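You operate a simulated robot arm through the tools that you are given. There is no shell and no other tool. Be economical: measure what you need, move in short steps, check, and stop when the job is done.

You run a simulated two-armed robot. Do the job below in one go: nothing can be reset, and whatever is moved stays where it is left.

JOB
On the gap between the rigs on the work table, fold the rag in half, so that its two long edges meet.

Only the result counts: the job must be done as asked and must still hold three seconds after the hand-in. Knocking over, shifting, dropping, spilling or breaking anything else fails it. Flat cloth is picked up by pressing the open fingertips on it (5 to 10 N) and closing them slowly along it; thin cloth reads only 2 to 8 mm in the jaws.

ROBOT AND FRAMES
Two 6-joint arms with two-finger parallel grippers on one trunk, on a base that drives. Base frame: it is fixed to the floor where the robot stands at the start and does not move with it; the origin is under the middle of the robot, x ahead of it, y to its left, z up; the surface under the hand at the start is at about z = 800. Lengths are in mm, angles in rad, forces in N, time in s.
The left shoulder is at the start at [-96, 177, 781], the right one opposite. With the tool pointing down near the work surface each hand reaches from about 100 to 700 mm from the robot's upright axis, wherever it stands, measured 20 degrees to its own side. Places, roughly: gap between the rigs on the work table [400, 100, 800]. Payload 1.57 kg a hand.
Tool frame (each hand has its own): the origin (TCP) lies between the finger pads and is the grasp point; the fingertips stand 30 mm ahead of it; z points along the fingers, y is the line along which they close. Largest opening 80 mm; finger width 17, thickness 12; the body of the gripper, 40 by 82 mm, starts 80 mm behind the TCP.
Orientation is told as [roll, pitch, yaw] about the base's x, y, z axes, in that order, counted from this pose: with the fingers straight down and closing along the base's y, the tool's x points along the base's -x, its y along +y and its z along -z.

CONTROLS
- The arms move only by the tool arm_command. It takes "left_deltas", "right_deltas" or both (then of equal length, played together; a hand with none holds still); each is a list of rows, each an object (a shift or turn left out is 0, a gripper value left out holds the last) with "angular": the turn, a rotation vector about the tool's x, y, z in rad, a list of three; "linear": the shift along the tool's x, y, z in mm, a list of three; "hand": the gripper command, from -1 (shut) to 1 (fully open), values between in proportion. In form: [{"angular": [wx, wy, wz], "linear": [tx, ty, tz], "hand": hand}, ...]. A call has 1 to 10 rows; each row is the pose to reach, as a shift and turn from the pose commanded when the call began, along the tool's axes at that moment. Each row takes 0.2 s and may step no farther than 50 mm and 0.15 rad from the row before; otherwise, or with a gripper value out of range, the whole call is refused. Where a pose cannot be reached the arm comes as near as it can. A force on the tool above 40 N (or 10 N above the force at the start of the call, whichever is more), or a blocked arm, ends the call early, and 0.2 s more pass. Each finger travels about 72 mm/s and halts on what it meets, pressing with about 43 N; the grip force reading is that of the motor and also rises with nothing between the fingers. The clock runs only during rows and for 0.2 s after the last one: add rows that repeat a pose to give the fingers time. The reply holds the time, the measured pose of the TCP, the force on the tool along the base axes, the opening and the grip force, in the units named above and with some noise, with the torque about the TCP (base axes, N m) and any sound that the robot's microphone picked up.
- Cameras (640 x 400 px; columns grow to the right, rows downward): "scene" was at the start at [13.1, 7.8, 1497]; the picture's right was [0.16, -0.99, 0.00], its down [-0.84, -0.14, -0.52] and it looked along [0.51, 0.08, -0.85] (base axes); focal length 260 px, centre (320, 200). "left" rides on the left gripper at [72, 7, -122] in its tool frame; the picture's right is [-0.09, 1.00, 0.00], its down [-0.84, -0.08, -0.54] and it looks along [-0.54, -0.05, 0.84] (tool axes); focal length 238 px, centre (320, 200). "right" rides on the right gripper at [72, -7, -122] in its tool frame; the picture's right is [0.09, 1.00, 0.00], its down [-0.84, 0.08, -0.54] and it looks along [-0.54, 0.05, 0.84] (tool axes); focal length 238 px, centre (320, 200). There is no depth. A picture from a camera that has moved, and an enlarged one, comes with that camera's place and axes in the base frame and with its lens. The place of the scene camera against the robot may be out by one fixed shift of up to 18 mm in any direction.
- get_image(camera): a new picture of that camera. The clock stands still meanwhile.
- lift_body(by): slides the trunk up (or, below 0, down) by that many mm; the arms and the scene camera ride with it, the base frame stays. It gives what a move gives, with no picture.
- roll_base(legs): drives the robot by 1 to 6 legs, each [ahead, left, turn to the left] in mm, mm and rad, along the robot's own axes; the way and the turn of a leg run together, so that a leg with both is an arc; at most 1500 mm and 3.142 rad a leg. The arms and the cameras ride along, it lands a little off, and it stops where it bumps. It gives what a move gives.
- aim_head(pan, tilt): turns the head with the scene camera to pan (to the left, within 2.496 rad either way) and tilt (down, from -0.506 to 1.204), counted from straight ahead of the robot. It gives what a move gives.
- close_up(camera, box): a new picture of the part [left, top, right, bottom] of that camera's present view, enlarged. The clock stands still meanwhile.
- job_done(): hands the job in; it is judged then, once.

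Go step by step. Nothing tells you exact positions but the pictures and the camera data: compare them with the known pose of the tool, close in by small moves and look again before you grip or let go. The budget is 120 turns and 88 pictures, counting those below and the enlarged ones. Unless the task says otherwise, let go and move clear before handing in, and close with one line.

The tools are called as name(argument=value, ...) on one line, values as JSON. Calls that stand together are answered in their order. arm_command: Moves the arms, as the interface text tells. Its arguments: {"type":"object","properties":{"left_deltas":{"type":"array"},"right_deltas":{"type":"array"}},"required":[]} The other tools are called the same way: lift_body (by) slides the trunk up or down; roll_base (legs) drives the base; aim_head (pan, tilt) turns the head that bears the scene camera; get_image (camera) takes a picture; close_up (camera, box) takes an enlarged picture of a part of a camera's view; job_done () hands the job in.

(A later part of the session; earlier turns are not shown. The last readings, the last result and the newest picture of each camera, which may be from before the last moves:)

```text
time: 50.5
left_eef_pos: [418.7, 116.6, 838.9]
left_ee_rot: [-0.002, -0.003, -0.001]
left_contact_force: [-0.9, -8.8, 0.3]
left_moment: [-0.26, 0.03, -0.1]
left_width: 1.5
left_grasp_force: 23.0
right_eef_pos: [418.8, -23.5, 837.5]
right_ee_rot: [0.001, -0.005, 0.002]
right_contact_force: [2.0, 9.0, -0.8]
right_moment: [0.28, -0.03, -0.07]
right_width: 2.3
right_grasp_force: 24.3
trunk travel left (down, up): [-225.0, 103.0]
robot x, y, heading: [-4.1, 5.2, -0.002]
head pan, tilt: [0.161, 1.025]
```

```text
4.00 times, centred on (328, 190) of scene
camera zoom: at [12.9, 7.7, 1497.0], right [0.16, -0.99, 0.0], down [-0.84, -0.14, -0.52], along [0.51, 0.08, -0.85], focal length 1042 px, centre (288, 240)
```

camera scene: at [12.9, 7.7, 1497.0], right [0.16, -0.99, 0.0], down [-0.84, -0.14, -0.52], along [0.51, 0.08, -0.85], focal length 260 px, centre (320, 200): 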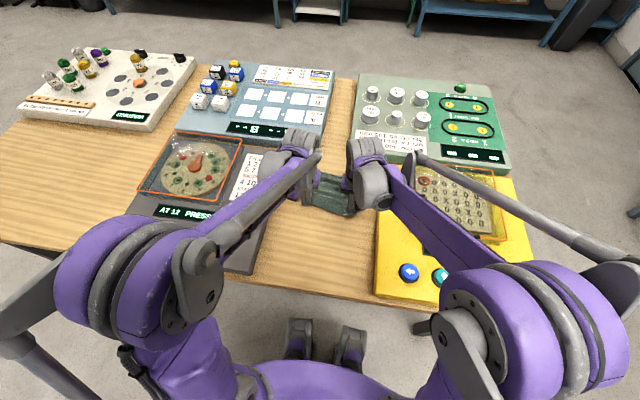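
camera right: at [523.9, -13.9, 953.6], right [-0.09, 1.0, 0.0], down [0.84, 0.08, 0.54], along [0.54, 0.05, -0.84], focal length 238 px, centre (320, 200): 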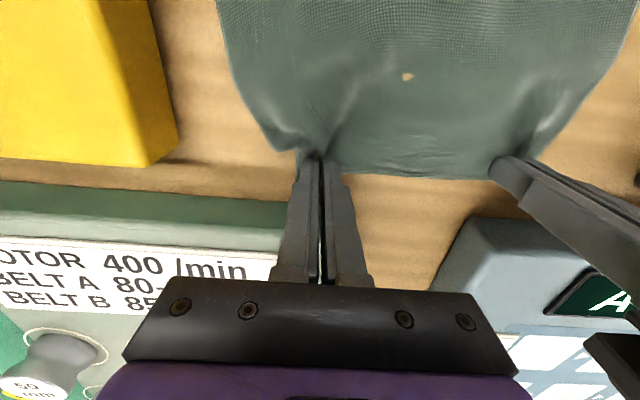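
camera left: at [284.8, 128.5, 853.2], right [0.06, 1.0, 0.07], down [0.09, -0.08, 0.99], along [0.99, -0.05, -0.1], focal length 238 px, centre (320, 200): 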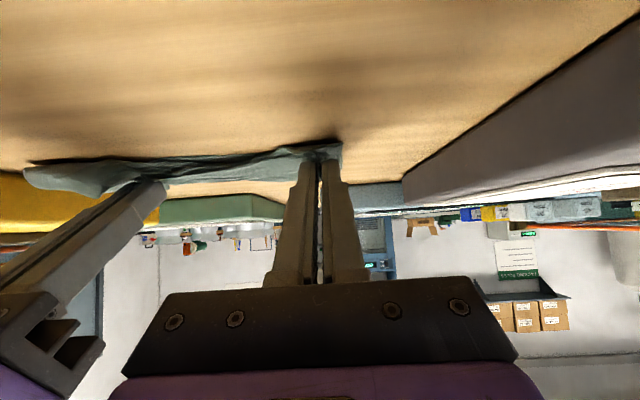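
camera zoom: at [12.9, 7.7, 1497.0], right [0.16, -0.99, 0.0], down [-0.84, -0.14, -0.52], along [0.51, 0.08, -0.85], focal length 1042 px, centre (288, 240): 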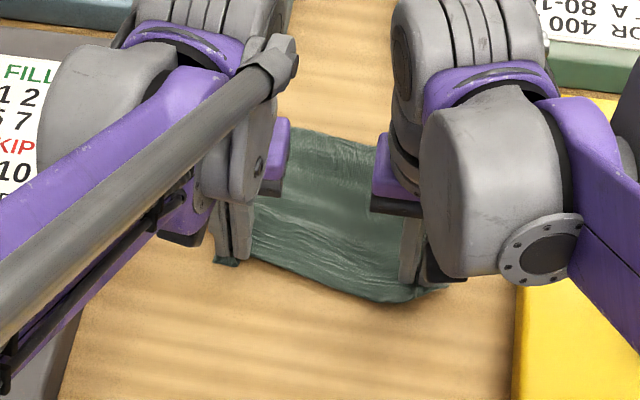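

The rag is square again. I'll lower, release the near edge, lift clear, and look.

arm_command(left_deltas=[{"linear": [0, -2, 3]}, {"linear": [0, -2, 6]}, {"linear": [0, -2, 6], "hand": -0.8}, {"linear": [0, -2, 6], "hand": -0.5}, {"linear": [0, -2, 6], "hand": -0.4}, {"linear": [0, -2, -10]}, {"linear": [-30, 6, -45]}, {"linear": [-70, 18, -75]}, {"linear": [-110, 26, -75]}, {"linear": [-120, 26, -75]}], right_deltas=[{"linear": [0, 2, 3]}, {"linear": [0, 2, 5]}, {"linear": [0, 2, 5], "hand": -0.8}, {"linear": [0, 2, 5], "hand": -0.5}, {"linear": [0, 2, 5], "hand": -0.4}, {"linear": [0, 2, -10]}, {"linear": [-30, -6, -45]}, {"linear": [-70, -12, -75]}, {"linear": [-110, -12, -75]}, {"linear": [-120, -12, -75]}])

close_up(camera="scene", box=[264, 140, 392, 240])

```text
refused: row 8 steps farther than a row can; nothing moved
```

```text
4.00 times, centred on (328, 190) of scene
camera zoom: at [12.9, 7.7, 1497.0], right [0.16, -0.99, 0.0], down [-0.84, -0.14, -0.52], along [0.51, 0.08, -0.85], focal length 1042 px, centre (288, 240)
```

zoom: 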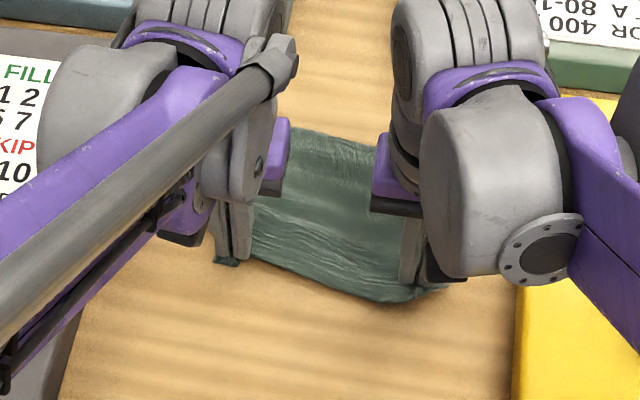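

The call was refused because one step was too large. I'll use smaller steps.

arm_command(left_deltas=[{"linear": [0, -2, 6]}, {"linear": [0, -2, 6], "hand": -0.8}, {"linear": [0, -2, 6], "hand": -0.5}, {"linear": [0, -2, 6], "hand": -0.4}, {"linear": [0, -2, -15]}, {"linear": [-10, 4, -50]}, {"linear": [-40, 14, -75]}, {"linear": [-80, 22, -75]}, {"linear": [-118, 26, -75]}, {"linear": [-120, 26, -75]}], right_deltas=[{"linear": [0, 2, 5]}, {"linear": [0, 2, 5], "hand": -0.8}, {"linear": [0, 2, 5], "hand": -0.5}, {"linear": [0, 2, 5], "hand": -0.4}, {"linear": [0, 2, -15]}, {"linear": [-10, -2, -50]}, {"linear": [-40, -8, -75]}, {"linear": [-80, -12, -75]}, {"linear": [-118, -12, -75]}, {"linear": [-120, -12, -75]}])

close_up(camera="scene", box=[264, 140, 392, 240])

```text
time: 52.7
left_eef_pos: [538.2, 143.5, 915.9]
left_ee_rot: [0.0, -0.005, -0.001]
left_contact_force: [-0.3, 0.7, 0.3]
left_moment: [-0.01, 0.02, 0.0]
left_width: 24.0
left_grasp_force: 0.1
right_eef_pos: [537.6, -34.9, 913.5]
right_ee_rot: [-0.001, -0.005, 0.0]
right_contact_force: [0.0, 0.6, -0.3]
right_moment: [-0.01, 0.01, 0.03]
right_width: 24.2
right_grasp_force: 0.0
trunk travel left (down, up): [-225.0, 103.0]
robot x, y, heading: [-0.9, 2.9, -0.006]
head pan, tilt: [0.161, 1.025]
```

```text
4.00 times, centred on (328, 190) of scene
camera zoom: at [11.6, 7.6, 1497.0], right [0.16, -0.99, 0.0], down [-0.84, -0.14, -0.52], along [0.51, 0.08, -0.85], focal length 1042 px, centre (288, 240)
```

zoom: 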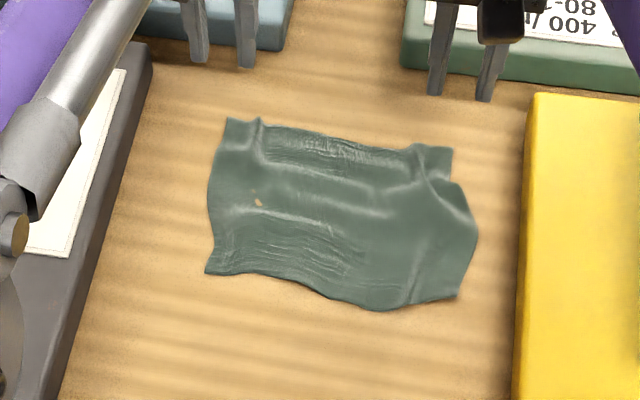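

The rag is well placed: NL [396,137], NR [408,-56], FL [548,150], FR [546,-40]. I'll descend onto the far edge to regrip.

arm_command(left_deltas=[{"linear": [-1, -10, 25]}, {"linear": [-1, -19.5, 50]}, {"linear": [-1, -19.5, 75]}, {"linear": [-1, -19.5, 82]}, {"linear": [-1, -19.5, 82]}], right_deltas=[{"linear": [0, 10, 25]}, {"linear": [0, 21, 50]}, {"linear": [0, 21, 75]}, {"linear": [0, 21, 80]}, {"linear": [0, 21, 80]}])

get_image(camera="left")

get_image(camera="right")

```text
time: 53.9
left_eef_pos: [542.2, 122.6, 832.0]
left_ee_rot: [-0.001, -0.003, 0.001]
left_contact_force: [0.0, 0.0, 1.4]
left_moment: [0.02, -0.01, 0.03]
left_width: 24.0
left_grasp_force: 0.1
right_eef_pos: [537.8, -13.8, 832.2]
right_ee_rot: [-0.001, -0.003, 0.0]
right_contact_force: [-0.1, 0.6, -0.6]
right_moment: [0.0, 0.04, 0.02]
right_width: 24.2
right_grasp_force: 0.0
trunk travel left (down, up): [-225.0, 103.0]
robot x, y, heading: [-0.3, 0.4, 0.002]
head pan, tilt: [0.161, 1.025]
```

```text
21 pictures are left
camera left: at [468.7, 130.4, 953.7], right [0.09, 1.0, 0.0], down [0.83, -0.08, 0.55], along [0.54, -0.05, -0.84], focal length 238 px, centre (320, 200)
```

left: 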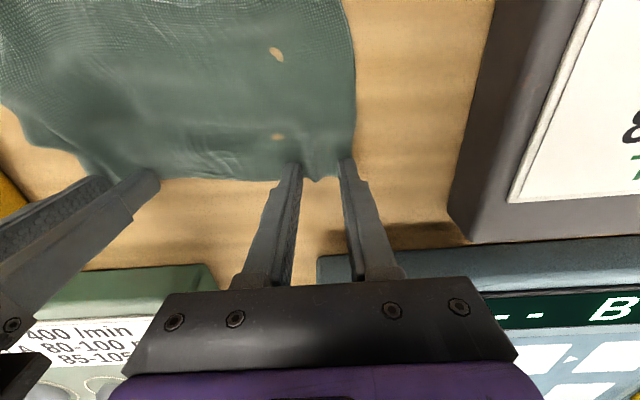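

```text
20 pictures are left
camera right: at [464.5, -22.1, 954.6], right [-0.09, 1.0, 0.0], down [0.83, 0.08, 0.55], along [0.54, 0.05, -0.84], focal length 238 px, centre (320, 200)
```

right: 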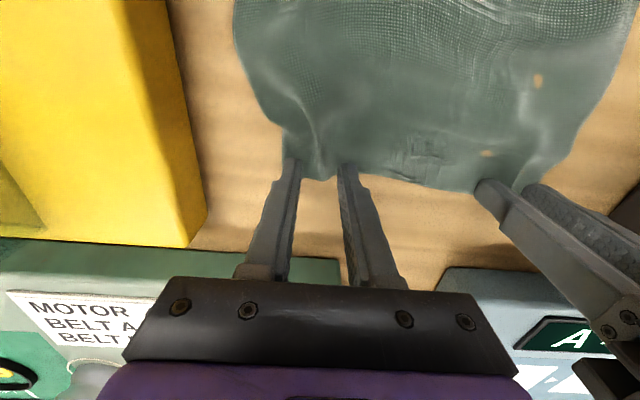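

Both hands are well placed at the edge. I'll press the last millimetre and close slowly.

arm_command(left_deltas=[{"linear": [0, 0, 0.9]}, {"linear": [0, 0, 0.9], "hand": -0.48}, {"linear": [0, 0, 0.9], "hand": -0.56}, {"linear": [0, 0, 0.9], "hand": -0.64}, {"linear": [0, 0, 0.9], "hand": -0.72}, {"linear": [0, -1, 0.9], "hand": -0.8}, {"linear": [0, -1, 0.9], "hand": -0.88}, {"linear": [0, -2, 0.9], "hand": -0.95}, {"linear": [0, -2, 0.7], "hand": -1}, {"linear": [0, -3, 0.5], "hand": -1}], right_deltas=[{"linear": [0, 0, 1.4]}, {"linear": [0, 0, 1.4], "hand": -0.48}, {"linear": [0, 0, 1.4], "hand": -0.56}, {"linear": [0, 0, 1.4], "hand": -0.64}, {"linear": [0, 0, 1.4], "hand": -0.72}, {"linear": [0, 1, 1.4], "hand": -0.8}, {"linear": [0, 1, 1.4], "hand": -0.88}, {"linear": [0, 2, 1.4], "hand": -0.95}, {"linear": [0, 2, 1.2], "hand": -1}, {"linear": [0, 3, 1], "hand": -1}])

```text
time: 56.1
left_eef_pos: [539.6, 120.6, 832.5]
left_ee_rot: [0.0, -0.003, 0.002]
left_contact_force: [0.6, -5.9, 0.9]
left_moment: [-0.17, -0.03, 0.08]
left_width: 2.0
left_grasp_force: 23.5
right_eef_pos: [538.6, -12.3, 832.5]
right_ee_rot: [0.0, -0.006, 0.0]
right_contact_force: [-0.1, 6.2, 0.3]
right_moment: [0.16, 0.0, 0.04]
right_width: 2.1
right_grasp_force: 23.6
trunk travel left (down, up): [-225.0, 103.0]
robot x, y, heading: [-1.2, 3.7, -0.001]
head pan, tilt: [0.161, 1.025]
```

Both grips hold. I'll carry the edge back low, about 26 mm up, so the fold rolls without slack.

arm_command(left_deltas=[{"linear": [3.4, -2, -8], "angular": [0, -0.05, 0]}, {"linear": [8.8, -3, -15.9], "angular": [0, -0.1, 0]}, {"linear": [16.2, -3, -21.7], "angular": [0, -0.15, 0]}, {"linear": [25.6, -3, -24.4], "angular": [0, -0.2, 0]}, {"linear": [35.9, -3, -25.1], "angular": [0, -0.25, 0]}, {"linear": [46.3, -3, -24.7], "angular": [0, -0.3, 0]}, {"linear": [56.6, -3, -24.3], "angular": [0, -0.35, 0]}, {"linear": [66.9, -3, -23.8], "angular": [0, -0.4, 0]}, {"linear": [77.2, -3, -23.2], "angular": [0, -0.45, 0]}, {"linear": [85.4, -3, -22.6], "angular": [0, -0.5, 0]}], right_deltas=[{"linear": [3.4, 2, -8], "angular": [0, -0.05, 0]}, {"linear": [8.8, 3, -15.9], "angular": [0, -0.1, 0]}, {"linear": [16.2, 3, -21.7], "angular": [0, -0.15, 0]}, {"linear": [25.6, 3, -24.4], "angular": [0, -0.2, 0]}, {"linear": [35.9, 3, -25.1], "angular": [0, -0.25, 0]}, {"linear": [46.3, 3, -24.7], "angular": [0, -0.3, 0]}, {"linear": [56.6, 3, -24.3], "angular": [0, -0.35, 0]}, {"linear": [66.9, 3, -23.8], "angular": [0, -0.4, 0]}, {"linear": [77.2, 3, -23.2], "angular": [0, -0.45, 0]}, {"linear": [85.4, 3, -22.6], "angular": [0, -0.5, 0]}])

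close_up(camera="scene", box=[264, 150, 392, 250])

```text
time: 58.3
left_eef_pos: [453.8, 116.8, 854.6]
left_ee_rot: [-0.001, -0.506, 0.0]
left_contact_force: [0.6, -0.1, 0.3]
left_moment: [0.01, 0.02, 0.06]
left_width: 2.2
left_grasp_force: 23.2
right_eef_pos: [453.2, -9.0, 855.4]
right_ee_rot: [0.0, -0.504, 0.0]
right_contact_force: [-0.4, 0.0, 0.4]
right_moment: [0.0, 0.03, -0.05]
right_width: 2.3
right_grasp_force: 24.0
trunk travel left (down, up): [-225.0, 103.0]
robot x, y, heading: [-3.0, -1.2, -0.003]
head pan, tilt: [0.161, 1.025]
```

```text
4.00 times, centred on (328, 200) of scene
camera zoom: at [12.3, 7.6, 1497.0], right [0.16, -0.99, 0.0], down [-0.84, -0.14, -0.52], along [0.51, 0.08, -0.85], focal length 1042 px, centre (288, 200)
```

zoom: 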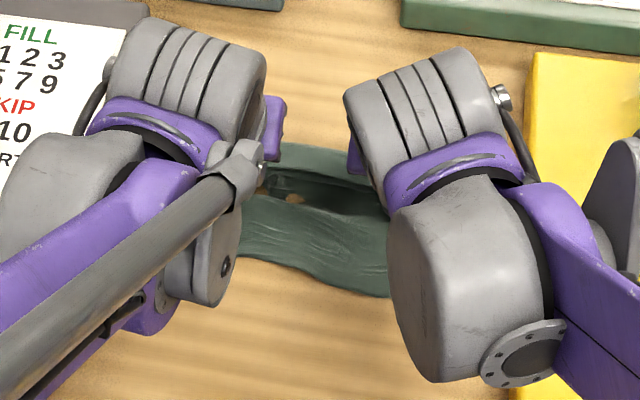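

The cloth slides instead of rolling, so this fold will not hold its line. A better way is to lay it flat, pinch the middles of the two short sides, lift so both halves hang together, and lay it down folded. First I lay it out.

arm_command(left_deltas=[{"linear": [-11.6, 0, -10.8], "angular": [0, 0.05, 0]}, {"linear": [-26.6, 1, -17.4], "angular": [0, 0.1, 0]}, {"linear": [-44.5, 2, -18.9], "angular": [0, 0.17, 0]}, {"linear": [-62.2, 3, -13.9], "angular": [0, 0.24, 0]}, {"linear": [-76.2, 3, -3.9], "angular": [0, 0.32, 0]}, {"linear": [-84.6, 3, 12.1], "angular": [0, 0.4, 0]}, {"linear": [-84.8, 3, 32.6], "angular": [0, 0.5, 0]}, {"linear": [-78.7, 3, 52.1], "angular": [0, 0.5, 0]}, {"linear": [-73.8, 3, 63.1], "angular": [0, 0.5, 0]}, {"linear": [-73.8, 3, 63.1], "angular": [0, 0.5, 0]}], right_deltas=[{"linear": [-11.6, 0, -10.8], "angular": [0, 0.05, 0]}, {"linear": [-26.6, -1, -17.4], "angular": [0, 0.1, 0]}, {"linear": [-44.5, -2, -18.9], "angular": [0, 0.17, 0]}, {"linear": [-62.2, -3, -13.9], "angular": [0, 0.24, 0]}, {"linear": [-76.2, -3, -3.9], "angular": [0, 0.32, 0]}, {"linear": [-84.6, -3, 12.1], "angular": [0, 0.4, 0]}, {"linear": [-84.8, -3, 32.6], "angular": [0, 0.5, 0]}, {"linear": [-78.7, -3, 52.1], "angular": [0, 0.5, 0]}, {"linear": [-73.8, -3, 63.1], "angular": [0, 0.5, 0]}, {"linear": [-73.8, -3, 63.1], "angular": [0, 0.5, 0]}])

close_up(camera="scene", box=[264, 140, 392, 240])

```text
time: 60.5
left_eef_pos: [548.3, 119.4, 835.3]
left_ee_rot: [-0.002, -0.002, -0.001]
left_contact_force: [0.9, -5.2, -0.8]
left_moment: [-0.15, 0.01, 0.07]
left_width: 2.4
left_grasp_force: 24.4
right_eef_pos: [547.8, -12.6, 835.3]
right_ee_rot: [0.002, -0.002, 0.0]
right_contact_force: [-0.9, 5.3, -0.3]
right_moment: [0.16, -0.01, 0.02]
right_width: 2.1
right_grasp_force: 23.7
trunk travel left (down, up): [-225.0, 103.0]
robot x, y, heading: [-3.2, -0.3, 0.004]
head pan, tilt: [0.161, 1.025]
```

```text
4.00 times, centred on (328, 190) of scene
camera zoom: at [12.8, 7.7, 1497.0], right [0.16, -0.99, 0.0], down [-0.84, -0.14, -0.52], along [0.51, 0.08, -0.85], focal length 1042 px, centre (288, 240)
```

zoom: 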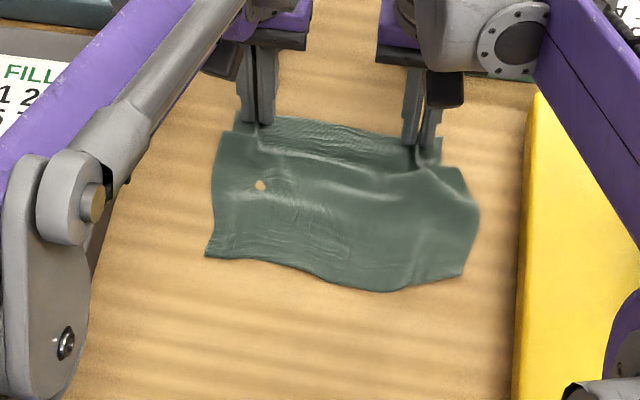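

I'll pull the far edge 18 mm further to smooth the cloth, then release and lift.

arm_command(left_deltas=[{"linear": [-6, -2, 0]}, {"linear": [-12, -2, 1]}, {"linear": [-18, -2, 2]}, {"linear": [-18, -2, 3]}, {"linear": [-18, -2, 3], "hand": -0.8}, {"linear": [-18, -2, 3], "hand": -0.5}, {"linear": [-18, -2, 3], "hand": -0.3}, {"linear": [-18, -2, -20]}, {"linear": [-10, 10, -55]}, {"linear": [0, 25, -85]}], right_deltas=[{"linear": [-6, 2, 0]}, {"linear": [-12, 2, 1]}, {"linear": [-18, 2, 2]}, {"linear": [-18, 2, 3]}, {"linear": [-18, 2, 3], "hand": -0.8}, {"linear": [-18, 2, 3], "hand": -0.5}, {"linear": [-18, 2, 3], "hand": -0.3}, {"linear": [-18, 2, -20]}, {"linear": [-10, -10, -55]}, {"linear": [0, -25, -85]}])

arm_command(left_deltas=[{"linear": [7, 3, 0], "angular": [0, 0, 0.15]}, {"linear": [14, 6, 0], "angular": [0, 0, 0.3]}, {"linear": [21, 9, 0], "angular": [0, 0, 0.45]}, {"linear": [28, 12, 0], "angular": [0, 0, 0.6]}, {"linear": [35, 15, 0], "angular": [0, 0, 0.75]}, {"linear": [42, 15, 0], "angular": [0, 0, 0.9]}, {"linear": [49, 15, 0], "angular": [0, 0, 1.05]}, {"linear": [56, 15, 0], "angular": [0, 0, 1.2]}, {"linear": [60, 15, 0], "angular": [0, 0, 1.35]}, {"linear": [60, 15, 0], "angular": [0, 0, 1.5]}], right_deltas=[{"linear": [7, -3, 0], "angular": [0, 0, -0.15]}, {"linear": [14, -6, 0], "angular": [0, 0, -0.3]}, {"linear": [21, -9, 0], "angular": [0, 0, -0.45]}, {"linear": [28, -12, 0], "angular": [0, 0, -0.6]}, {"linear": [35, -15, 0], "angular": [0, 0, -0.75]}, {"linear": [42, -15, 0], "angular": [0, 0, -0.9]}, {"linear": [49, -15, 0], "angular": [0, 0, -1.05]}, {"linear": [56, -15, 0], "angular": [0, 0, -1.2]}, {"linear": [60, -15, 0], "angular": [0, 0, -1.35]}, {"linear": [60, -15, 0], "angular": [0, 0, -1.5]}])

get_image(camera="scene")

close_up(camera="scene", box=[264, 140, 392, 240])

```text
time: 62.7
left_eef_pos: [549.7, 145.4, 920.3]
left_ee_rot: [0.001, -0.005, 0.0]
left_contact_force: [0.0, -0.2, 0.0]
left_moment: [0.01, 0.0, 0.0]
left_width: 27.8
left_grasp_force: 0.1
right_eef_pos: [547.5, -34.9, 921.7]
right_ee_rot: [0.0, -0.006, -0.002]
right_contact_force: [0.1, -0.8, 0.5]
right_moment: [0.01, -0.03, -0.03]
right_width: 27.9
right_grasp_force: 0.2
trunk travel left (down, up): [-225.0, 103.0]
robot x, y, heading: [-0.9, -2.9, -0.003]
head pan, tilt: [0.161, 1.025]
```

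```text
time: 64.9
left_eef_pos: [491.1, 160.3, 918.7]
left_ee_rot: [0.003, -0.003, -1.504]
left_contact_force: [-0.1, -0.4, -1.0]
left_moment: [0.01, -0.01, 0.02]
left_width: 28.1
left_grasp_force: 0.1
right_eef_pos: [488.6, -51.6, 918.6]
right_ee_rot: [-0.003, 0.001, 1.503]
right_contact_force: [0.2, -0.4, 0.4]
right_moment: [-0.01, 0.0, 0.0]
right_width: 28.0
right_grasp_force: 0.1
trunk travel left (down, up): [-225.0, 103.0]
robot x, y, heading: [-0.1, -0.6, -0.001]
head pan, tilt: [0.161, 1.025]
```

```text
17 pictures are left
camera scene: at [13.2, 7.7, 1497.0], right [0.16, -0.99, 0.0], down [-0.84, -0.14, -0.52], along [0.51, 0.08, -0.85], focal length 260 px, centre (320, 200)
```

scene: 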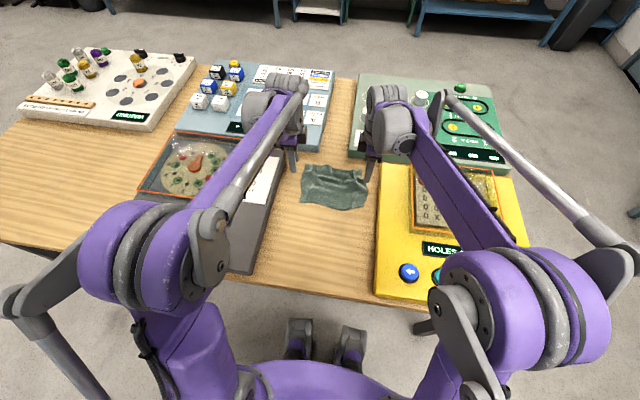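

```text
4.00 times, centred on (328, 190) of scene
camera zoom: at [13.2, 7.7, 1497.0], right [0.16, -0.99, 0.0], down [-0.84, -0.14, -0.52], along [0.51, 0.08, -0.85], focal length 1042 px, centre (288, 240)
```

zoom: 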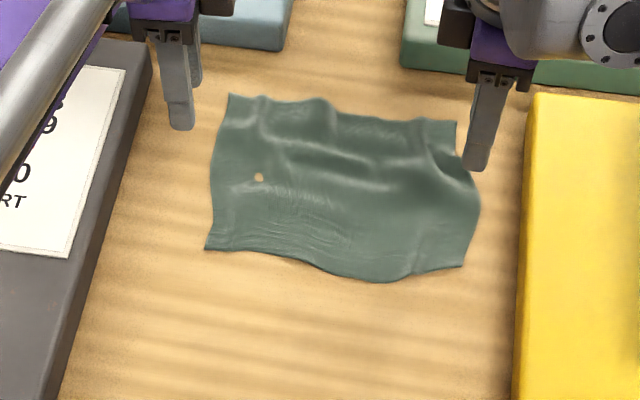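

The wrists turned fine and the cloth is flat. The short-side midpoints are about [497,153] on the left and [507,-66] on the right, so I'll lower to just above them.

arm_command(left_deltas=[{"linear": [-9, 2.5, 20], "angular": [0, 0, 0.067], "hand": -0.3}, {"linear": [-18.4, 4.7, 45], "angular": [0, 0, 0.067]}, {"linear": [-18.4, 4.7, 70], "angular": [0, 0, 0.067]}, {"linear": [-18.4, 4.7, 78], "angular": [0, 0, 0.067]}, {"linear": [-18.4, 4.7, 78], "angular": [0, 0, 0.067]}], right_deltas=[{"linear": [1, -9, 20], "angular": [0, 0, -0.067], "hand": -0.3}, {"linear": [2.1, -18.6, 45], "angular": [0, 0, -0.067]}, {"linear": [2.1, -18.6, 70], "angular": [0, 0, -0.067]}, {"linear": [2.1, -18.6, 78], "angular": [0, 0, -0.067]}, {"linear": [2.1, -18.6, 78], "angular": [0, 0, -0.067]}])

get_image(camera="left")

get_image(camera="right")

```text
time: 66.1
left_eef_pos: [495.7, 142.4, 840.4]
left_ee_rot: [0.002, -0.001, -1.568]
left_contact_force: [1.0, 0.1, 0.1]
left_moment: [0.0, 0.02, -0.01]
left_width: 27.7
left_grasp_force: 0.0
right_eef_pos: [506.3, -56.6, 842.1]
right_ee_rot: [-0.005, -0.001, 1.568]
right_contact_force: [0.6, 0.0, 0.4]
right_moment: [0.0, 0.02, 0.03]
right_width: 28.0
right_grasp_force: 0.0
trunk travel left (down, up): [-225.0, 103.0]
robot x, y, heading: [2.9, 2.0, 0.001]
head pan, tilt: [0.161, 1.025]
```

```text
15 pictures are left
camera left: at [502.0, 214.3, 963.3], right [1.0, -0.09, 0.0], down [-0.08, -0.84, 0.54], along [-0.04, -0.54, -0.84], focal length 238 px, centre (320, 200)
```

left: 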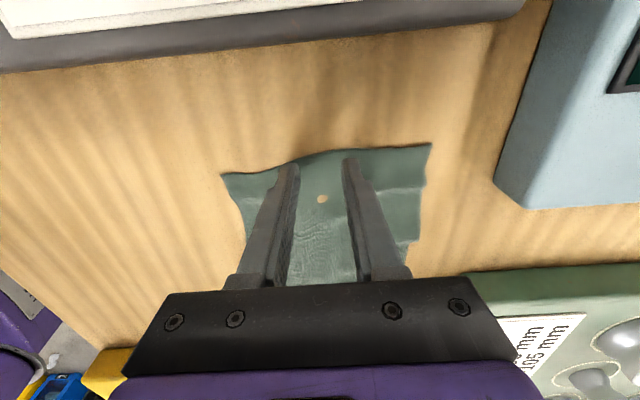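

```text
14 pictures are left
camera right: at [510.5, -127.6, 964.0], right [-1.0, -0.09, 0.0], down [-0.08, 0.84, 0.54], along [-0.04, 0.54, -0.84], focal length 238 px, centre (320, 200)
```

right: 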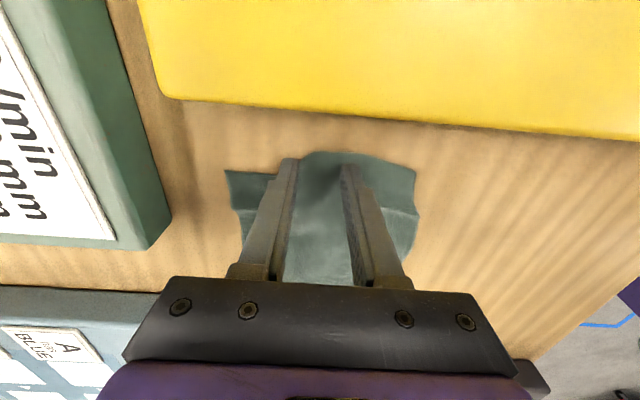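

Both hands straddle the midpoints well. I'll make fine shifts and press down.

arm_command(left_deltas=[{"linear": [-4, 2, 0]}, {"linear": [-4, 2, 5]}, {"linear": [-4, 2, 8]}, {"linear": [-4, 2, 9]}, {"linear": [-4, 2, 9]}], right_deltas=[{"linear": [-3, -2, 0]}, {"linear": [-3, -2, 6]}, {"linear": [-3, -2, 9]}, {"linear": [-3, -2, 10.5]}, {"linear": [-3, -2, 10.5]}])

```text
time: 67.3
left_eef_pos: [497.7, 138.5, 833.8]
left_ee_rot: [0.004, -0.001, -1.567]
left_contact_force: [-0.3, -0.4, 0.5]
left_moment: [0.0, 0.0, -0.03]
left_width: 27.9
left_grasp_force: 0.0
right_eef_pos: [508.2, -52.4, 831.8]
right_ee_rot: [-0.006, 0.0, 1.567]
right_contact_force: [1.2, -0.3, 5.8]
right_moment: [-0.02, 0.01, 0.02]
right_width: 27.7
right_grasp_force: 0.0
trunk travel left (down, up): [-225.0, 103.0]
robot x, y, heading: [0.0, -2.0, -0.002]
head pan, tilt: [0.161, 1.025]
```

Right presses at 6 N. I'll lower the left about 2 mm and close both slowly.

arm_command(left_deltas=[{"linear": [0, 0, 1.9]}, {"linear": [0, 0, 2.2], "hand": -0.4}, {"linear": [0, 0, 2.2], "hand": -0.48}, {"linear": [0, 0, 2.2], "hand": -0.56}, {"linear": [0, 0, 2.2], "hand": -0.64}, {"linear": [0, 0, 2.2], "hand": -0.72}, {"linear": [0, 0, 2.2], "hand": -0.8}, {"linear": [0, 0, 2.2], "hand": -0.88}, {"linear": [0, 0, 2], "hand": -1}, {"linear": [0, 0, 1.8], "hand": -1}], right_deltas=[{"linear": [0, 0, 0]}, {"linear": [0, 0, 0.2], "hand": -0.4}, {"linear": [0, 0, 0.2], "hand": -0.48}, {"linear": [0, 0, 0.2], "hand": -0.56}, {"linear": [0, 0, 0.2], "hand": -0.64}, {"linear": [0, 0, 0.2], "hand": -0.72}, {"linear": [0, 0, 0.2], "hand": -0.8}, {"linear": [0, 0, 0.2], "hand": -0.88}, {"linear": [0, 0, 0], "hand": -1}, {"linear": [0, 0, 0], "hand": -1}])

```text
time: 69.5
left_eef_pos: [497.0, 137.5, 831.3]
left_ee_rot: [0.006, 0.001, -1.568]
left_contact_force: [-3.0, -1.5, 15.0]
left_moment: [0.0, 0.14, 0.01]
left_width: 2.2
left_grasp_force: 23.3
right_eef_pos: [507.4, -52.9, 831.9]
right_ee_rot: [-0.006, 0.0, 1.567]
right_contact_force: [-0.2, 1.4, 2.0]
right_moment: [0.01, -0.01, 0.01]
right_width: 2.3
right_grasp_force: 23.6
trunk travel left (down, up): [-225.0, 103.0]
robot x, y, heading: [1.7, -1.8, 0.003]
head pan, tilt: [0.161, 1.025]
```

Both mid-points are gripped (2.2 and 2.3 mm). I'll lift straight up so the halves hang, gently tightening.

arm_command(left_deltas=[{"linear": [0, 0, -10]}, {"linear": [1, 1, -22]}, {"linear": [2, 2, -34]}, {"linear": [3, 3, -46]}, {"linear": [4, 4, -58]}, {"linear": [5, 5, -70]}, {"linear": [5, 5, -82]}, {"linear": [5, 5, -94]}, {"linear": [5, 5, -104]}, {"linear": [5, 5, -104]}], right_deltas=[{"linear": [0, 0, -10]}, {"linear": [1, 1, -22]}, {"linear": [2, 2, -34]}, {"linear": [3, 3, -46]}, {"linear": [4, 4, -58]}, {"linear": [5, 5, -70]}, {"linear": [5, 5, -82]}, {"linear": [5, 5, -94]}, {"linear": [5, 5, -104]}, {"linear": [5, 5, -104]}])

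get_image(camera="left")

close_up(camera="scene", box=[264, 140, 392, 240])

```text
time: 71.7
left_eef_pos: [502.0, 143.2, 933.1]
left_ee_rot: [0.003, -0.001, -1.567]
left_contact_force: [-0.8, -1.5, 0.2]
left_moment: [-0.04, -0.03, 0.0]
left_width: 2.3
left_grasp_force: 23.7
right_eef_pos: [503.5, -57.9, 934.8]
right_ee_rot: [-0.003, -0.001, 1.567]
right_contact_force: [-0.2, 0.7, 0.5]
right_moment: [0.03, 0.01, 0.03]
right_width: 2.2
right_grasp_force: 24.0
trunk travel left (down, up): [-225.0, 103.0]
robot x, y, heading: [1.4, -0.3, 0.005]
head pan, tilt: [0.161, 1.025]
```

```text
13 pictures are left
camera left: at [508.4, 215.3, 1056.2], right [1.0, -0.09, 0.0], down [-0.08, -0.84, 0.54], along [-0.04, -0.54, -0.84], focal length 238 px, centre (320, 200)
```

left: 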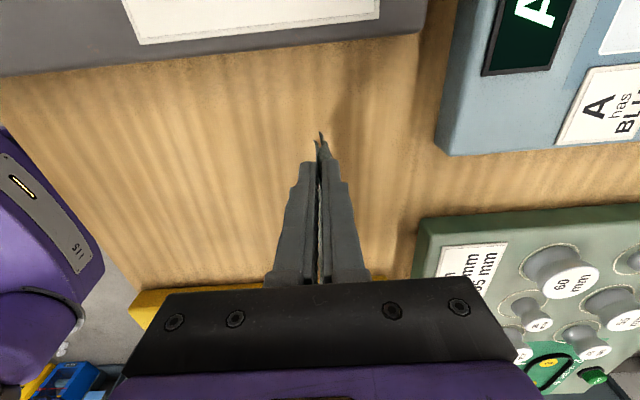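

```text
4.00 times, centred on (328, 190) of scene
camera zoom: at [13.1, 7.7, 1497.0], right [0.16, -0.99, 0.0], down [-0.84, -0.14, -0.52], along [0.51, 0.08, -0.85], focal length 1042 px, centre (288, 240)
```

zoom: 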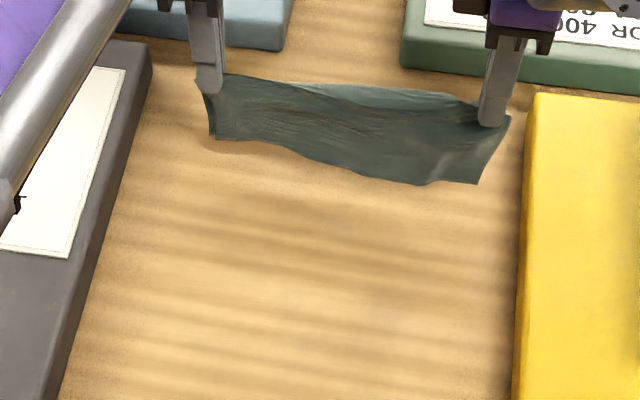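

The rag hangs folded along its midline. I'll shift forward 43 mm for room, then lay it down toward the robot in a descending sweep so both halves trail together.

arm_command(left_deltas=[{"linear": [1, 14, 0]}, {"linear": [2, 29, 0]}, {"linear": [3, 43, 0]}, {"linear": [3, 43, 0]}, {"linear": [3, 43, 0]}], right_deltas=[{"linear": [1, -14, 0]}, {"linear": [2, -29, 0]}, {"linear": [3, -43, 0]}, {"linear": [3, -43, 0]}, {"linear": [3, -43, 0]}])

arm_command(left_deltas=[{"linear": [0, -9.7, 7], "angular": [-0.06, 0, 0]}, {"linear": [0, -25.4, 14.2], "angular": [-0.12, 0, 0]}, {"linear": [0, -43, 22.5], "angular": [-0.18, 0, 0]}, {"linear": [0, -60.7, 32.8], "angular": [-0.24, 0, 0]}, {"linear": [0, -78.3, 45.3], "angular": [-0.3, 0, 0]}], right_deltas=[{"linear": [0, 9.7, 7], "angular": [0.06, 0, 0]}, {"linear": [0, 25.4, 14.2], "angular": [0.12, 0, 0]}, {"linear": [0, 43, 22.5], "angular": [0.18, 0, 0]}, {"linear": [0, 60.7, 32.8], "angular": [0.24, 0, 0]}, {"linear": [0, 78.3, 45.3], "angular": [0.3, 0, 0]}])

close_up(camera="scene", box=[264, 140, 392, 240])

```text
time: 72.9
left_eef_pos: [546.8, 144.5, 936.0]
left_ee_rot: [0.003, -0.003, -1.568]
left_contact_force: [-0.7, -2.9, -0.9]
left_moment: [-0.11, -0.01, -0.02]
left_width: 2.1
left_grasp_force: 23.7
right_eef_pos: [547.9, -60.1, 934.8]
right_ee_rot: [-0.004, 0.001, 1.568]
right_contact_force: [-0.9, 4.2, 0.0]
right_moment: [0.14, 0.05, -0.04]
right_width: 2.3
right_grasp_force: 23.7
trunk travel left (down, up): [-225.0, 103.0]
robot x, y, heading: [3.1, 0.9, -0.002]
head pan, tilt: [0.161, 1.025]
```

```text
time: 74.1
left_eef_pos: [467.9, 144.4, 889.9]
left_ee_rot: [0.306, -0.002, -1.567]
left_contact_force: [0.0, -3.9, -0.2]
left_moment: [-0.12, -0.03, -0.06]
left_width: 2.2
left_grasp_force: 24.4
right_eef_pos: [466.7, -62.1, 890.6]
right_ee_rot: [-0.307, 0.001, 1.568]
right_contact_force: [0.2, 4.6, -0.2]
right_moment: [0.12, 0.06, 0.04]
right_width: 2.1
right_grasp_force: 23.8
trunk travel left (down, up): [-225.0, 103.0]
robot x, y, heading: [-0.2, 2.8, -0.003]
head pan, tilt: [0.161, 1.025]
```

```text
4.00 times, centred on (328, 190) of scene
camera zoom: at [11.6, 7.6, 1497.0], right [0.16, -0.99, 0.0], down [-0.84, -0.14, -0.52], along [0.51, 0.08, -0.85], focal length 1042 px, centre (288, 240)
```

zoom: 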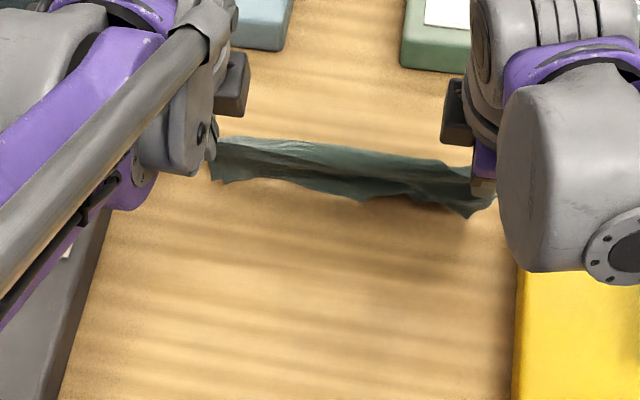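

I need to see which way the lower edges trail, so I'll check from the side.

get_image(camera="left")

close_up(camera="scene", box=[300, 168, 368, 202])

```text
10 pictures are left
camera left: at [436.3, 216.9, 1008.2], right [0.95, -0.09, 0.3], down [-0.23, -0.84, 0.49], along [0.21, -0.54, -0.82], focal length 238 px, centre (320, 200)
```

left: 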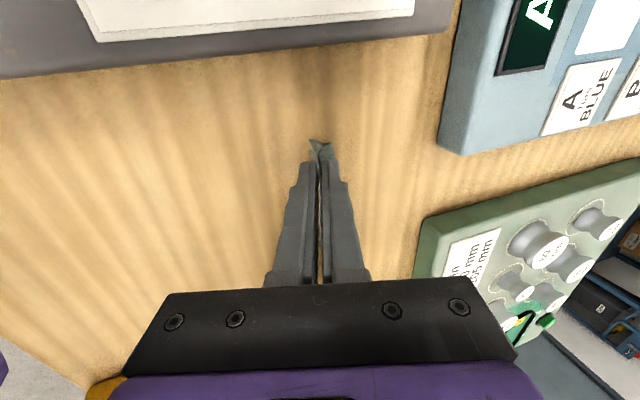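

```text
9.41 times, centred on (334, 185) of scene
camera zoom: at [11.6, 7.6, 1497.0], right [0.16, -0.99, 0.0], down [-0.84, -0.14, -0.52], along [0.51, 0.08, -0.85], focal length 2452 px, centre (188, 341)
```

zoom: 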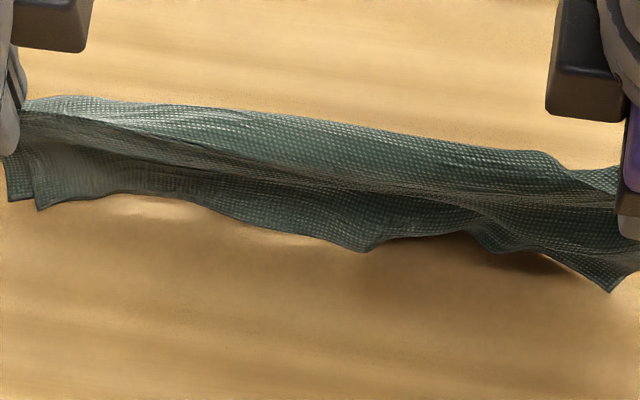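

Both lower edges trail to the far side of the grip line. I'll continue the sweep down to the table.

arm_command(left_deltas=[{"linear": [0, -19.6, 4.8], "angular": [-0.05, 0, 0]}, {"linear": [0, -38.9, 8.9], "angular": [-0.1, 0, 0]}, {"linear": [0, -56.4, 13.4], "angular": [-0.15, 0, 0]}, {"linear": [0, -71.7, 17.8], "angular": [-0.2, 0, 0]}, {"linear": [0, -84.9, 22.8], "angular": [-0.25, 0, 0]}, {"linear": [0, -94.6, 26.8], "angular": [-0.3, 0, 0]}, {"linear": [0, -98.4, 28.8], "angular": [-0.3, 0, 0]}, {"linear": [0, -98.4, 28.8], "angular": [-0.3, 0, 0]}], right_deltas=[{"linear": [0, 19.6, 4.8], "angular": [0.05, 0, 0]}, {"linear": [0, 38.9, 8.9], "angular": [0.1, 0, 0]}, {"linear": [0, 56.4, 13.4], "angular": [0.15, 0, 0]}, {"linear": [0, 71.7, 17.8], "angular": [0.2, 0, 0]}, {"linear": [0, 84.9, 22.8], "angular": [0.25, 0, 0]}, {"linear": [0, 94.6, 26.8], "angular": [0.3, 0, 0]}, {"linear": [0, 98.4, 28.8], "angular": [0.3, 0, 0]}, {"linear": [0, 98.4, 28.8], "angular": [0.3, 0, 0]}])

close_up(camera="scene", box=[272, 160, 384, 240])

```text
time: 75.9
left_eef_pos: [382.4, 145.0, 831.8]
left_ee_rot: [0.603, -0.002, -1.567]
left_contact_force: [0.3, -3.5, 0.4]
left_moment: [-0.07, 0.04, -0.06]
left_width: 2.3
left_grasp_force: 24.6
right_eef_pos: [383.9, -60.0, 834.3]
right_ee_rot: [-0.606, -0.001, 1.567]
right_contact_force: [-0.5, 4.1, 0.3]
right_moment: [0.09, 0.02, 0.07]
right_width: 2.4
right_grasp_force: 23.8
trunk travel left (down, up): [-225.0, 103.0]
robot x, y, heading: [-1.4, -2.1, -0.006]
head pan, tilt: [0.161, 1.025]
```

```text
5.00 times, centred on (328, 200) of scene
camera zoom: at [12.9, 7.7, 1497.0], right [0.16, -0.99, 0.0], down [-0.84, -0.14, -0.52], along [0.51, 0.08, -0.85], focal length 1302 px, centre (280, 200)
```

zoom: 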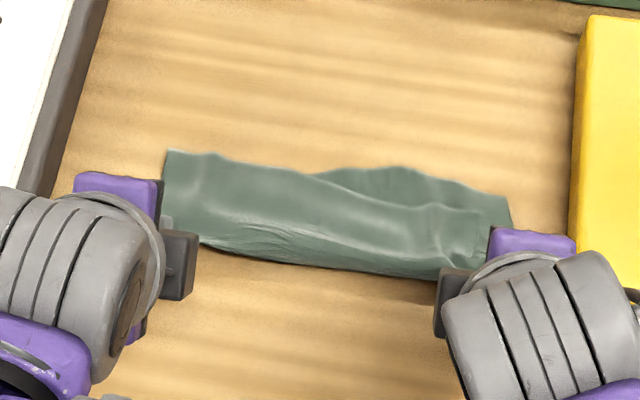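

Excellent: it lies folded, with the fold toward the robot and the edges at the far side. I'll release gently and back out.

arm_command(left_deltas=[{"linear": [-1, 0, 0], "hand": -0.9}, {"linear": [-1, 0, -2], "hand": -0.75}, {"linear": [-1, 0, -3], "hand": -0.6}, {"linear": [-1, 0, -3], "hand": -0.6}, {"linear": [-1, 0, -15]}, {"linear": [0, 0, -35]}, {"linear": [0, 0, -60]}, {"linear": [10, 0, -90]}, {"linear": [30, 0, -115]}, {"linear": [50, 0, -130]}], right_deltas=[{"linear": [-1, 0, 0], "hand": -0.9}, {"linear": [-1, 0, -2], "hand": -0.75}, {"linear": [-1, 0, -3], "hand": -0.6}, {"linear": [-1, 0, -3], "hand": -0.6}, {"linear": [-1, 0, -15]}, {"linear": [0, 0, -35]}, {"linear": [0, 0, -60]}, {"linear": [10, 0, -90]}, {"linear": [30, 0, -115]}, {"linear": [50, 0, -130]}])

close_up(camera="scene", box=[280, 170, 376, 230])

```text
time: 78.1
left_eef_pos: [308.4, 194.9, 940.6]
left_ee_rot: [0.605, -0.003, -1.568]
left_contact_force: [0.3, 1.6, -0.4]
left_moment: [-0.02, -0.01, -0.01]
left_width: 15.9
left_grasp_force: 0.0
right_eef_pos: [306.8, -110.4, 940.9]
right_ee_rot: [-0.605, 0.001, 1.566]
right_contact_force: [-1.0, 0.1, -0.7]
right_moment: [-0.02, -0.01, 0.01]
right_width: 16.0
right_grasp_force: 0.0
trunk travel left (down, up): [-225.0, 103.0]
robot x, y, heading: [-1.9, 2.2, 0.001]
head pan, tilt: [0.161, 1.025]
```

```text
6.67 times, centred on (328, 200) of scene
camera zoom: at [12.2, 7.5, 1497.0], right [0.16, -0.99, 0.0], down [-0.84, -0.14, -0.52], along [0.51, 0.08, -0.85], focal length 1737 px, centre (267, 200)
```

zoom: 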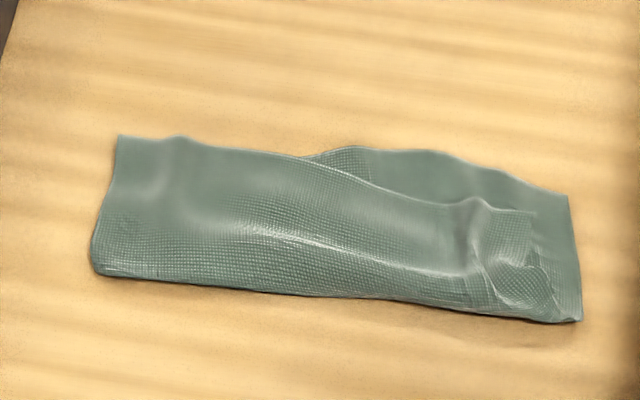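

Very close: the left half is aligned, but the top layer's right part lags the lower edge by 15–25 mm. I'll turn the right hand back and gently pull that part of the top layer forward.

arm_command(right_deltas=[{"angular": [-0.12, 0, 0], "hand": -0.5}, {"angular": [-0.24, 0, 0]}, {"angular": [-0.36, 0, 0]}, {"angular": [-0.48, 0, 0]}, {"angular": [-0.605, 0, 0]}, {"angular": [-0.605, 0, 0]}])

arm_command(right_deltas=[{"linear": [-9, -13, 0], "angular": [0, 0, 0.15]}, {"linear": [-18, -26, 0], "angular": [0, 0, 0.3]}, {"linear": [-27, -39, 8], "angular": [0, 0, 0.45]}, {"linear": [-36, -52, 17], "angular": [0, 0, 0.6]}, {"linear": [-46, -65, 26], "angular": [0, 0, 0.75]}, {"linear": [-55, -78, 35], "angular": [0, 0, 0.9]}, {"linear": [-64, -91, 45], "angular": [0, 0, 1.05]}, {"linear": [-73, -104, 55], "angular": [0, 0, 1.2]}, {"linear": [-83, -118, 65], "angular": [0, 0, 1.35]}, {"linear": [-92, -131, 75], "angular": [0, 0, 1.5]}])

close_up(camera="right", box=[120, 60, 520, 260])

```text
time: 79.5
left_eef_pos: [308.8, 195.4, 939.6]
left_ee_rot: [0.604, 0.001, -1.567]
left_contact_force: [0.0, 0.6, 0.4]
left_moment: [-0.01, -0.02, 0.0]
left_width: 16.0
left_grasp_force: 0.0
right_eef_pos: [308.5, -109.4, 941.2]
right_ee_rot: [0.0, 0.002, 1.566]
right_contact_force: [-0.1, 0.4, 0.6]
right_moment: [-0.02, 0.0, 0.04]
right_width: 19.8
right_grasp_force: 0.1
trunk travel left (down, up): [-225.0, 103.0]
robot x, y, heading: [-2.5, 0.6, -0.002]
head pan, tilt: [0.161, 1.025]
```

```text
time: 81.7
left_eef_pos: [309.6, 195.0, 939.8]
left_ee_rot: [0.604, -0.001, -1.569]
left_contact_force: [-1.1, -0.2, 0.2]
left_moment: [0.02, 0.01, 0.0]
left_width: 16.2
left_grasp_force: 0.1
right_eef_pos: [439.4, -18.3, 864.9]
right_ee_rot: [-0.002, 0.002, 0.064]
right_contact_force: [-0.1, 0.9, 0.5]
right_moment: [-0.03, 0.01, 0.02]
right_width: 20.1
right_grasp_force: 0.1
trunk travel left (down, up): [-225.0, 103.0]
robot x, y, heading: [1.5, -0.7, -0.002]
head pan, tilt: [0.161, 1.025]
```

```text
1.60 times, centred on (320, 160) of right
camera zoom: at [367.6, -29.6, 987.1], right [-0.16, 0.99, 0.0], down [0.83, 0.13, 0.54], along [0.53, 0.08, -0.84], focal length 381 px, centre (320, 264)
```

zoom: 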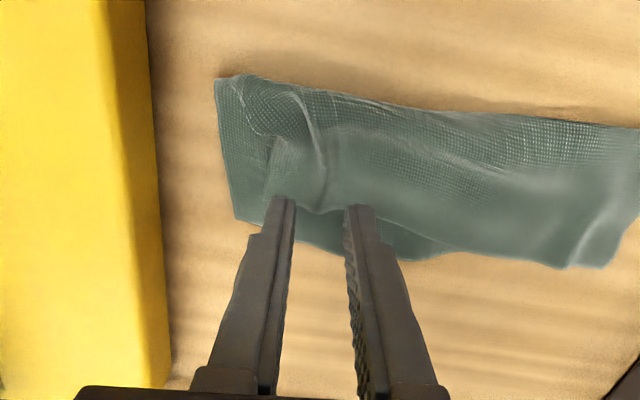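

The right fingers are just inside the top layer's edge. I'll lower to touch.

arm_command(right_deltas=[{"linear": [0, 0, 12]}, {"linear": [0, 0, 24]}, {"linear": [0, 0, 29]}, {"linear": [0, 0, 31.5]}, {"linear": [0, 0, 31.5]}])

```text
time: 82.9
left_eef_pos: [308.4, 194.8, 940.7]
left_ee_rot: [0.605, 0.0, -1.568]
left_contact_force: [-0.2, -0.7, -0.2]
left_moment: [0.01, -0.03, -0.02]
left_width: 16.0
left_grasp_force: 0.1
right_eef_pos: [439.8, -18.4, 834.3]
right_ee_rot: [0.001, 0.0, 0.066]
right_contact_force: [0.7, -0.7, -0.5]
right_moment: [0.02, 0.01, 0.02]
right_width: 20.3
right_grasp_force: 0.1
trunk travel left (down, up): [-225.0, 103.0]
robot x, y, heading: [2.6, -1.1, -0.0]
head pan, tilt: [0.161, 1.025]
```

arm_command(right_deltas=[{"linear": [0, 0, 1]}, {"linear": [0, 0, 1.6]}, {"linear": [0, 0, 1.6]}])

```text
time: 83.7
left_eef_pos: [309.0, 194.7, 939.8]
left_ee_rot: [0.604, -0.002, -1.567]
left_contact_force: [-0.3, 1.3, 0.7]
left_moment: [-0.03, -0.02, 0.0]
left_width: 15.9
left_grasp_force: 0.0
right_eef_pos: [440.7, -17.1, 832.1]
right_ee_rot: [-0.001, 0.0, 0.066]
right_contact_force: [-0.6, 1.1, 3.4]
right_moment: [-0.01, -0.01, -0.02]
right_width: 19.9
right_grasp_force: 0.0
trunk travel left (down, up): [-225.0, 103.0]
robot x, y, heading: [-1.1, 0.7, 0.002]
head pan, tilt: [0.161, 1.025]
```

Contact is at 3.4 N. I'll close slowly with a touch more pressure.

arm_command(right_deltas=[{"linear": [0, 0, 0.4]}, {"linear": [0, 0, 0.4], "hand": -0.58}, {"linear": [0, 0, 0.4], "hand": -0.66}, {"linear": [0, 0, 0.4], "hand": -0.74}, {"linear": [0, 0, 0.4], "hand": -0.82}, {"linear": [0, 0, 0.4], "hand": -0.9}, {"linear": [0, 0, 0.2], "hand": -1}, {"linear": [0, 0, 0], "hand": -1}, {"linear": [0, 0, -3], "hand": -1}])

close_up(camera="right", box=[120, 60, 520, 260])

```text
time: 85.7
left_eef_pos: [309.5, 196.1, 939.9]
left_ee_rot: [0.602, -0.001, -1.567]
left_contact_force: [0.0, -0.1, 0.3]
left_moment: [0.0, -0.01, 0.01]
left_width: 16.0
left_grasp_force: 0.1
right_eef_pos: [441.0, -18.3, 834.0]
right_ee_rot: [0.0, 0.002, 0.069]
right_contact_force: [-0.6, -0.6, 0.4]
right_moment: [0.03, -0.01, -0.02]
right_width: 2.4
right_grasp_force: 23.7
trunk travel left (down, up): [-225.0, 103.0]
robot x, y, heading: [0.1, -0.2, -0.004]
head pan, tilt: [0.161, 1.025]
```

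```text
1.60 times, centred on (320, 160) of right
camera zoom: at [368.7, -29.6, 957.1], right [-0.16, 0.99, 0.0], down [0.83, 0.13, 0.54], along [0.53, 0.09, -0.84], focal length 381 px, centre (320, 264)
```

zoom: 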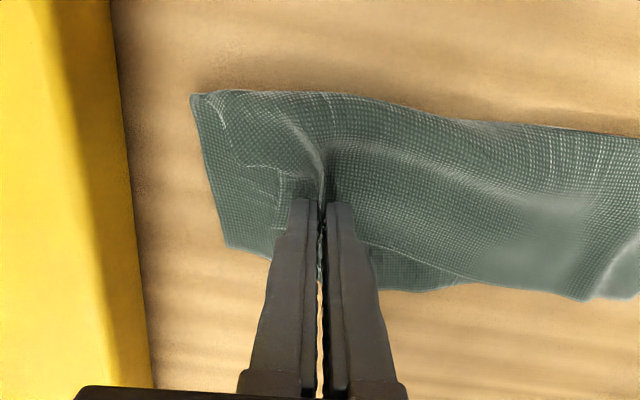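

I hold only the top layer. I'll pull it 19 mm forward and 15 mm to the right, lower, release and lift off.

arm_command(right_deltas=[{"linear": [-3, -3, -4]}, {"linear": [-7, -6, -5]}, {"linear": [-11, -9, -5]}, {"linear": [-15, -12, -5]}, {"linear": [-19, -15, -4]}, {"linear": [-19, -15, 0]}, {"linear": [-19, -15, 1], "hand": -0.85}, {"linear": [-19, -15, 1], "hand": -0.65}, {"linear": [-19, -15, 1], "hand": -0.5}, {"linear": [-19, -15, -20]}])

arm_command(right_deltas=[{"linear": [0, 0, -30]}, {"linear": [20, -30, -50]}, {"linear": [40, -65, -70]}, {"linear": [60, -100, -80]}, {"linear": [60, -130, -80]}])

close_up(camera="scene", box=[280, 170, 376, 230])

```text
time: 87.9
left_eef_pos: [309.9, 195.3, 939.9]
left_ee_rot: [0.604, 0.0, -1.566]
left_contact_force: [0.0, -1.0, 0.7]
left_moment: [-0.01, 0.03, -0.02]
left_width: 16.0
left_grasp_force: 0.1
right_eef_pos: [460.3, -31.6, 854.8]
right_ee_rot: [0.0, 0.001, 0.065]
right_contact_force: [-0.5, 0.6, 0.4]
right_moment: [0.01, 0.02, 0.01]
right_width: 20.0
right_grasp_force: 0.1
trunk travel left (down, up): [-225.0, 103.0]
robot x, y, heading: [1.9, -1.2, -0.004]
head pan, tilt: [0.161, 1.025]
```

```text
time: 89.1
left_eef_pos: [309.6, 194.7, 940.0]
left_ee_rot: [0.604, -0.001, -1.566]
left_contact_force: [-0.2, -0.5, 0.7]
left_moment: [0.04, -0.01, 0.03]
left_width: 16.0
left_grasp_force: 0.0
right_eef_pos: [409.6, -167.2, 932.1]
right_ee_rot: [0.0, 0.0, 0.068]
right_contact_force: [0.6, -0.9, 0.6]
right_moment: [0.05, 0.03, 0.02]
right_width: 20.0
right_grasp_force: 0.0
trunk travel left (down, up): [-225.0, 103.0]
robot x, y, heading: [1.1, -3.1, 0.0]
head pan, tilt: [0.161, 1.025]
```

```text
6.67 times, centred on (328, 200) of scene
camera zoom: at [13.7, 7.3, 1497.0], right [0.16, -0.99, 0.0], down [-0.84, -0.14, -0.52], along [0.51, 0.08, -0.85], focal length 1737 px, centre (267, 200)
```

zoom: 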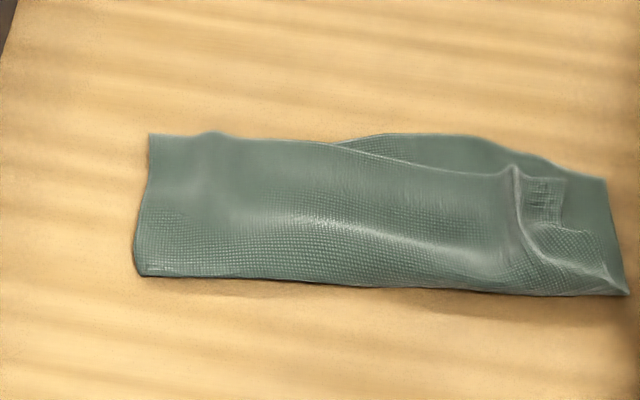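

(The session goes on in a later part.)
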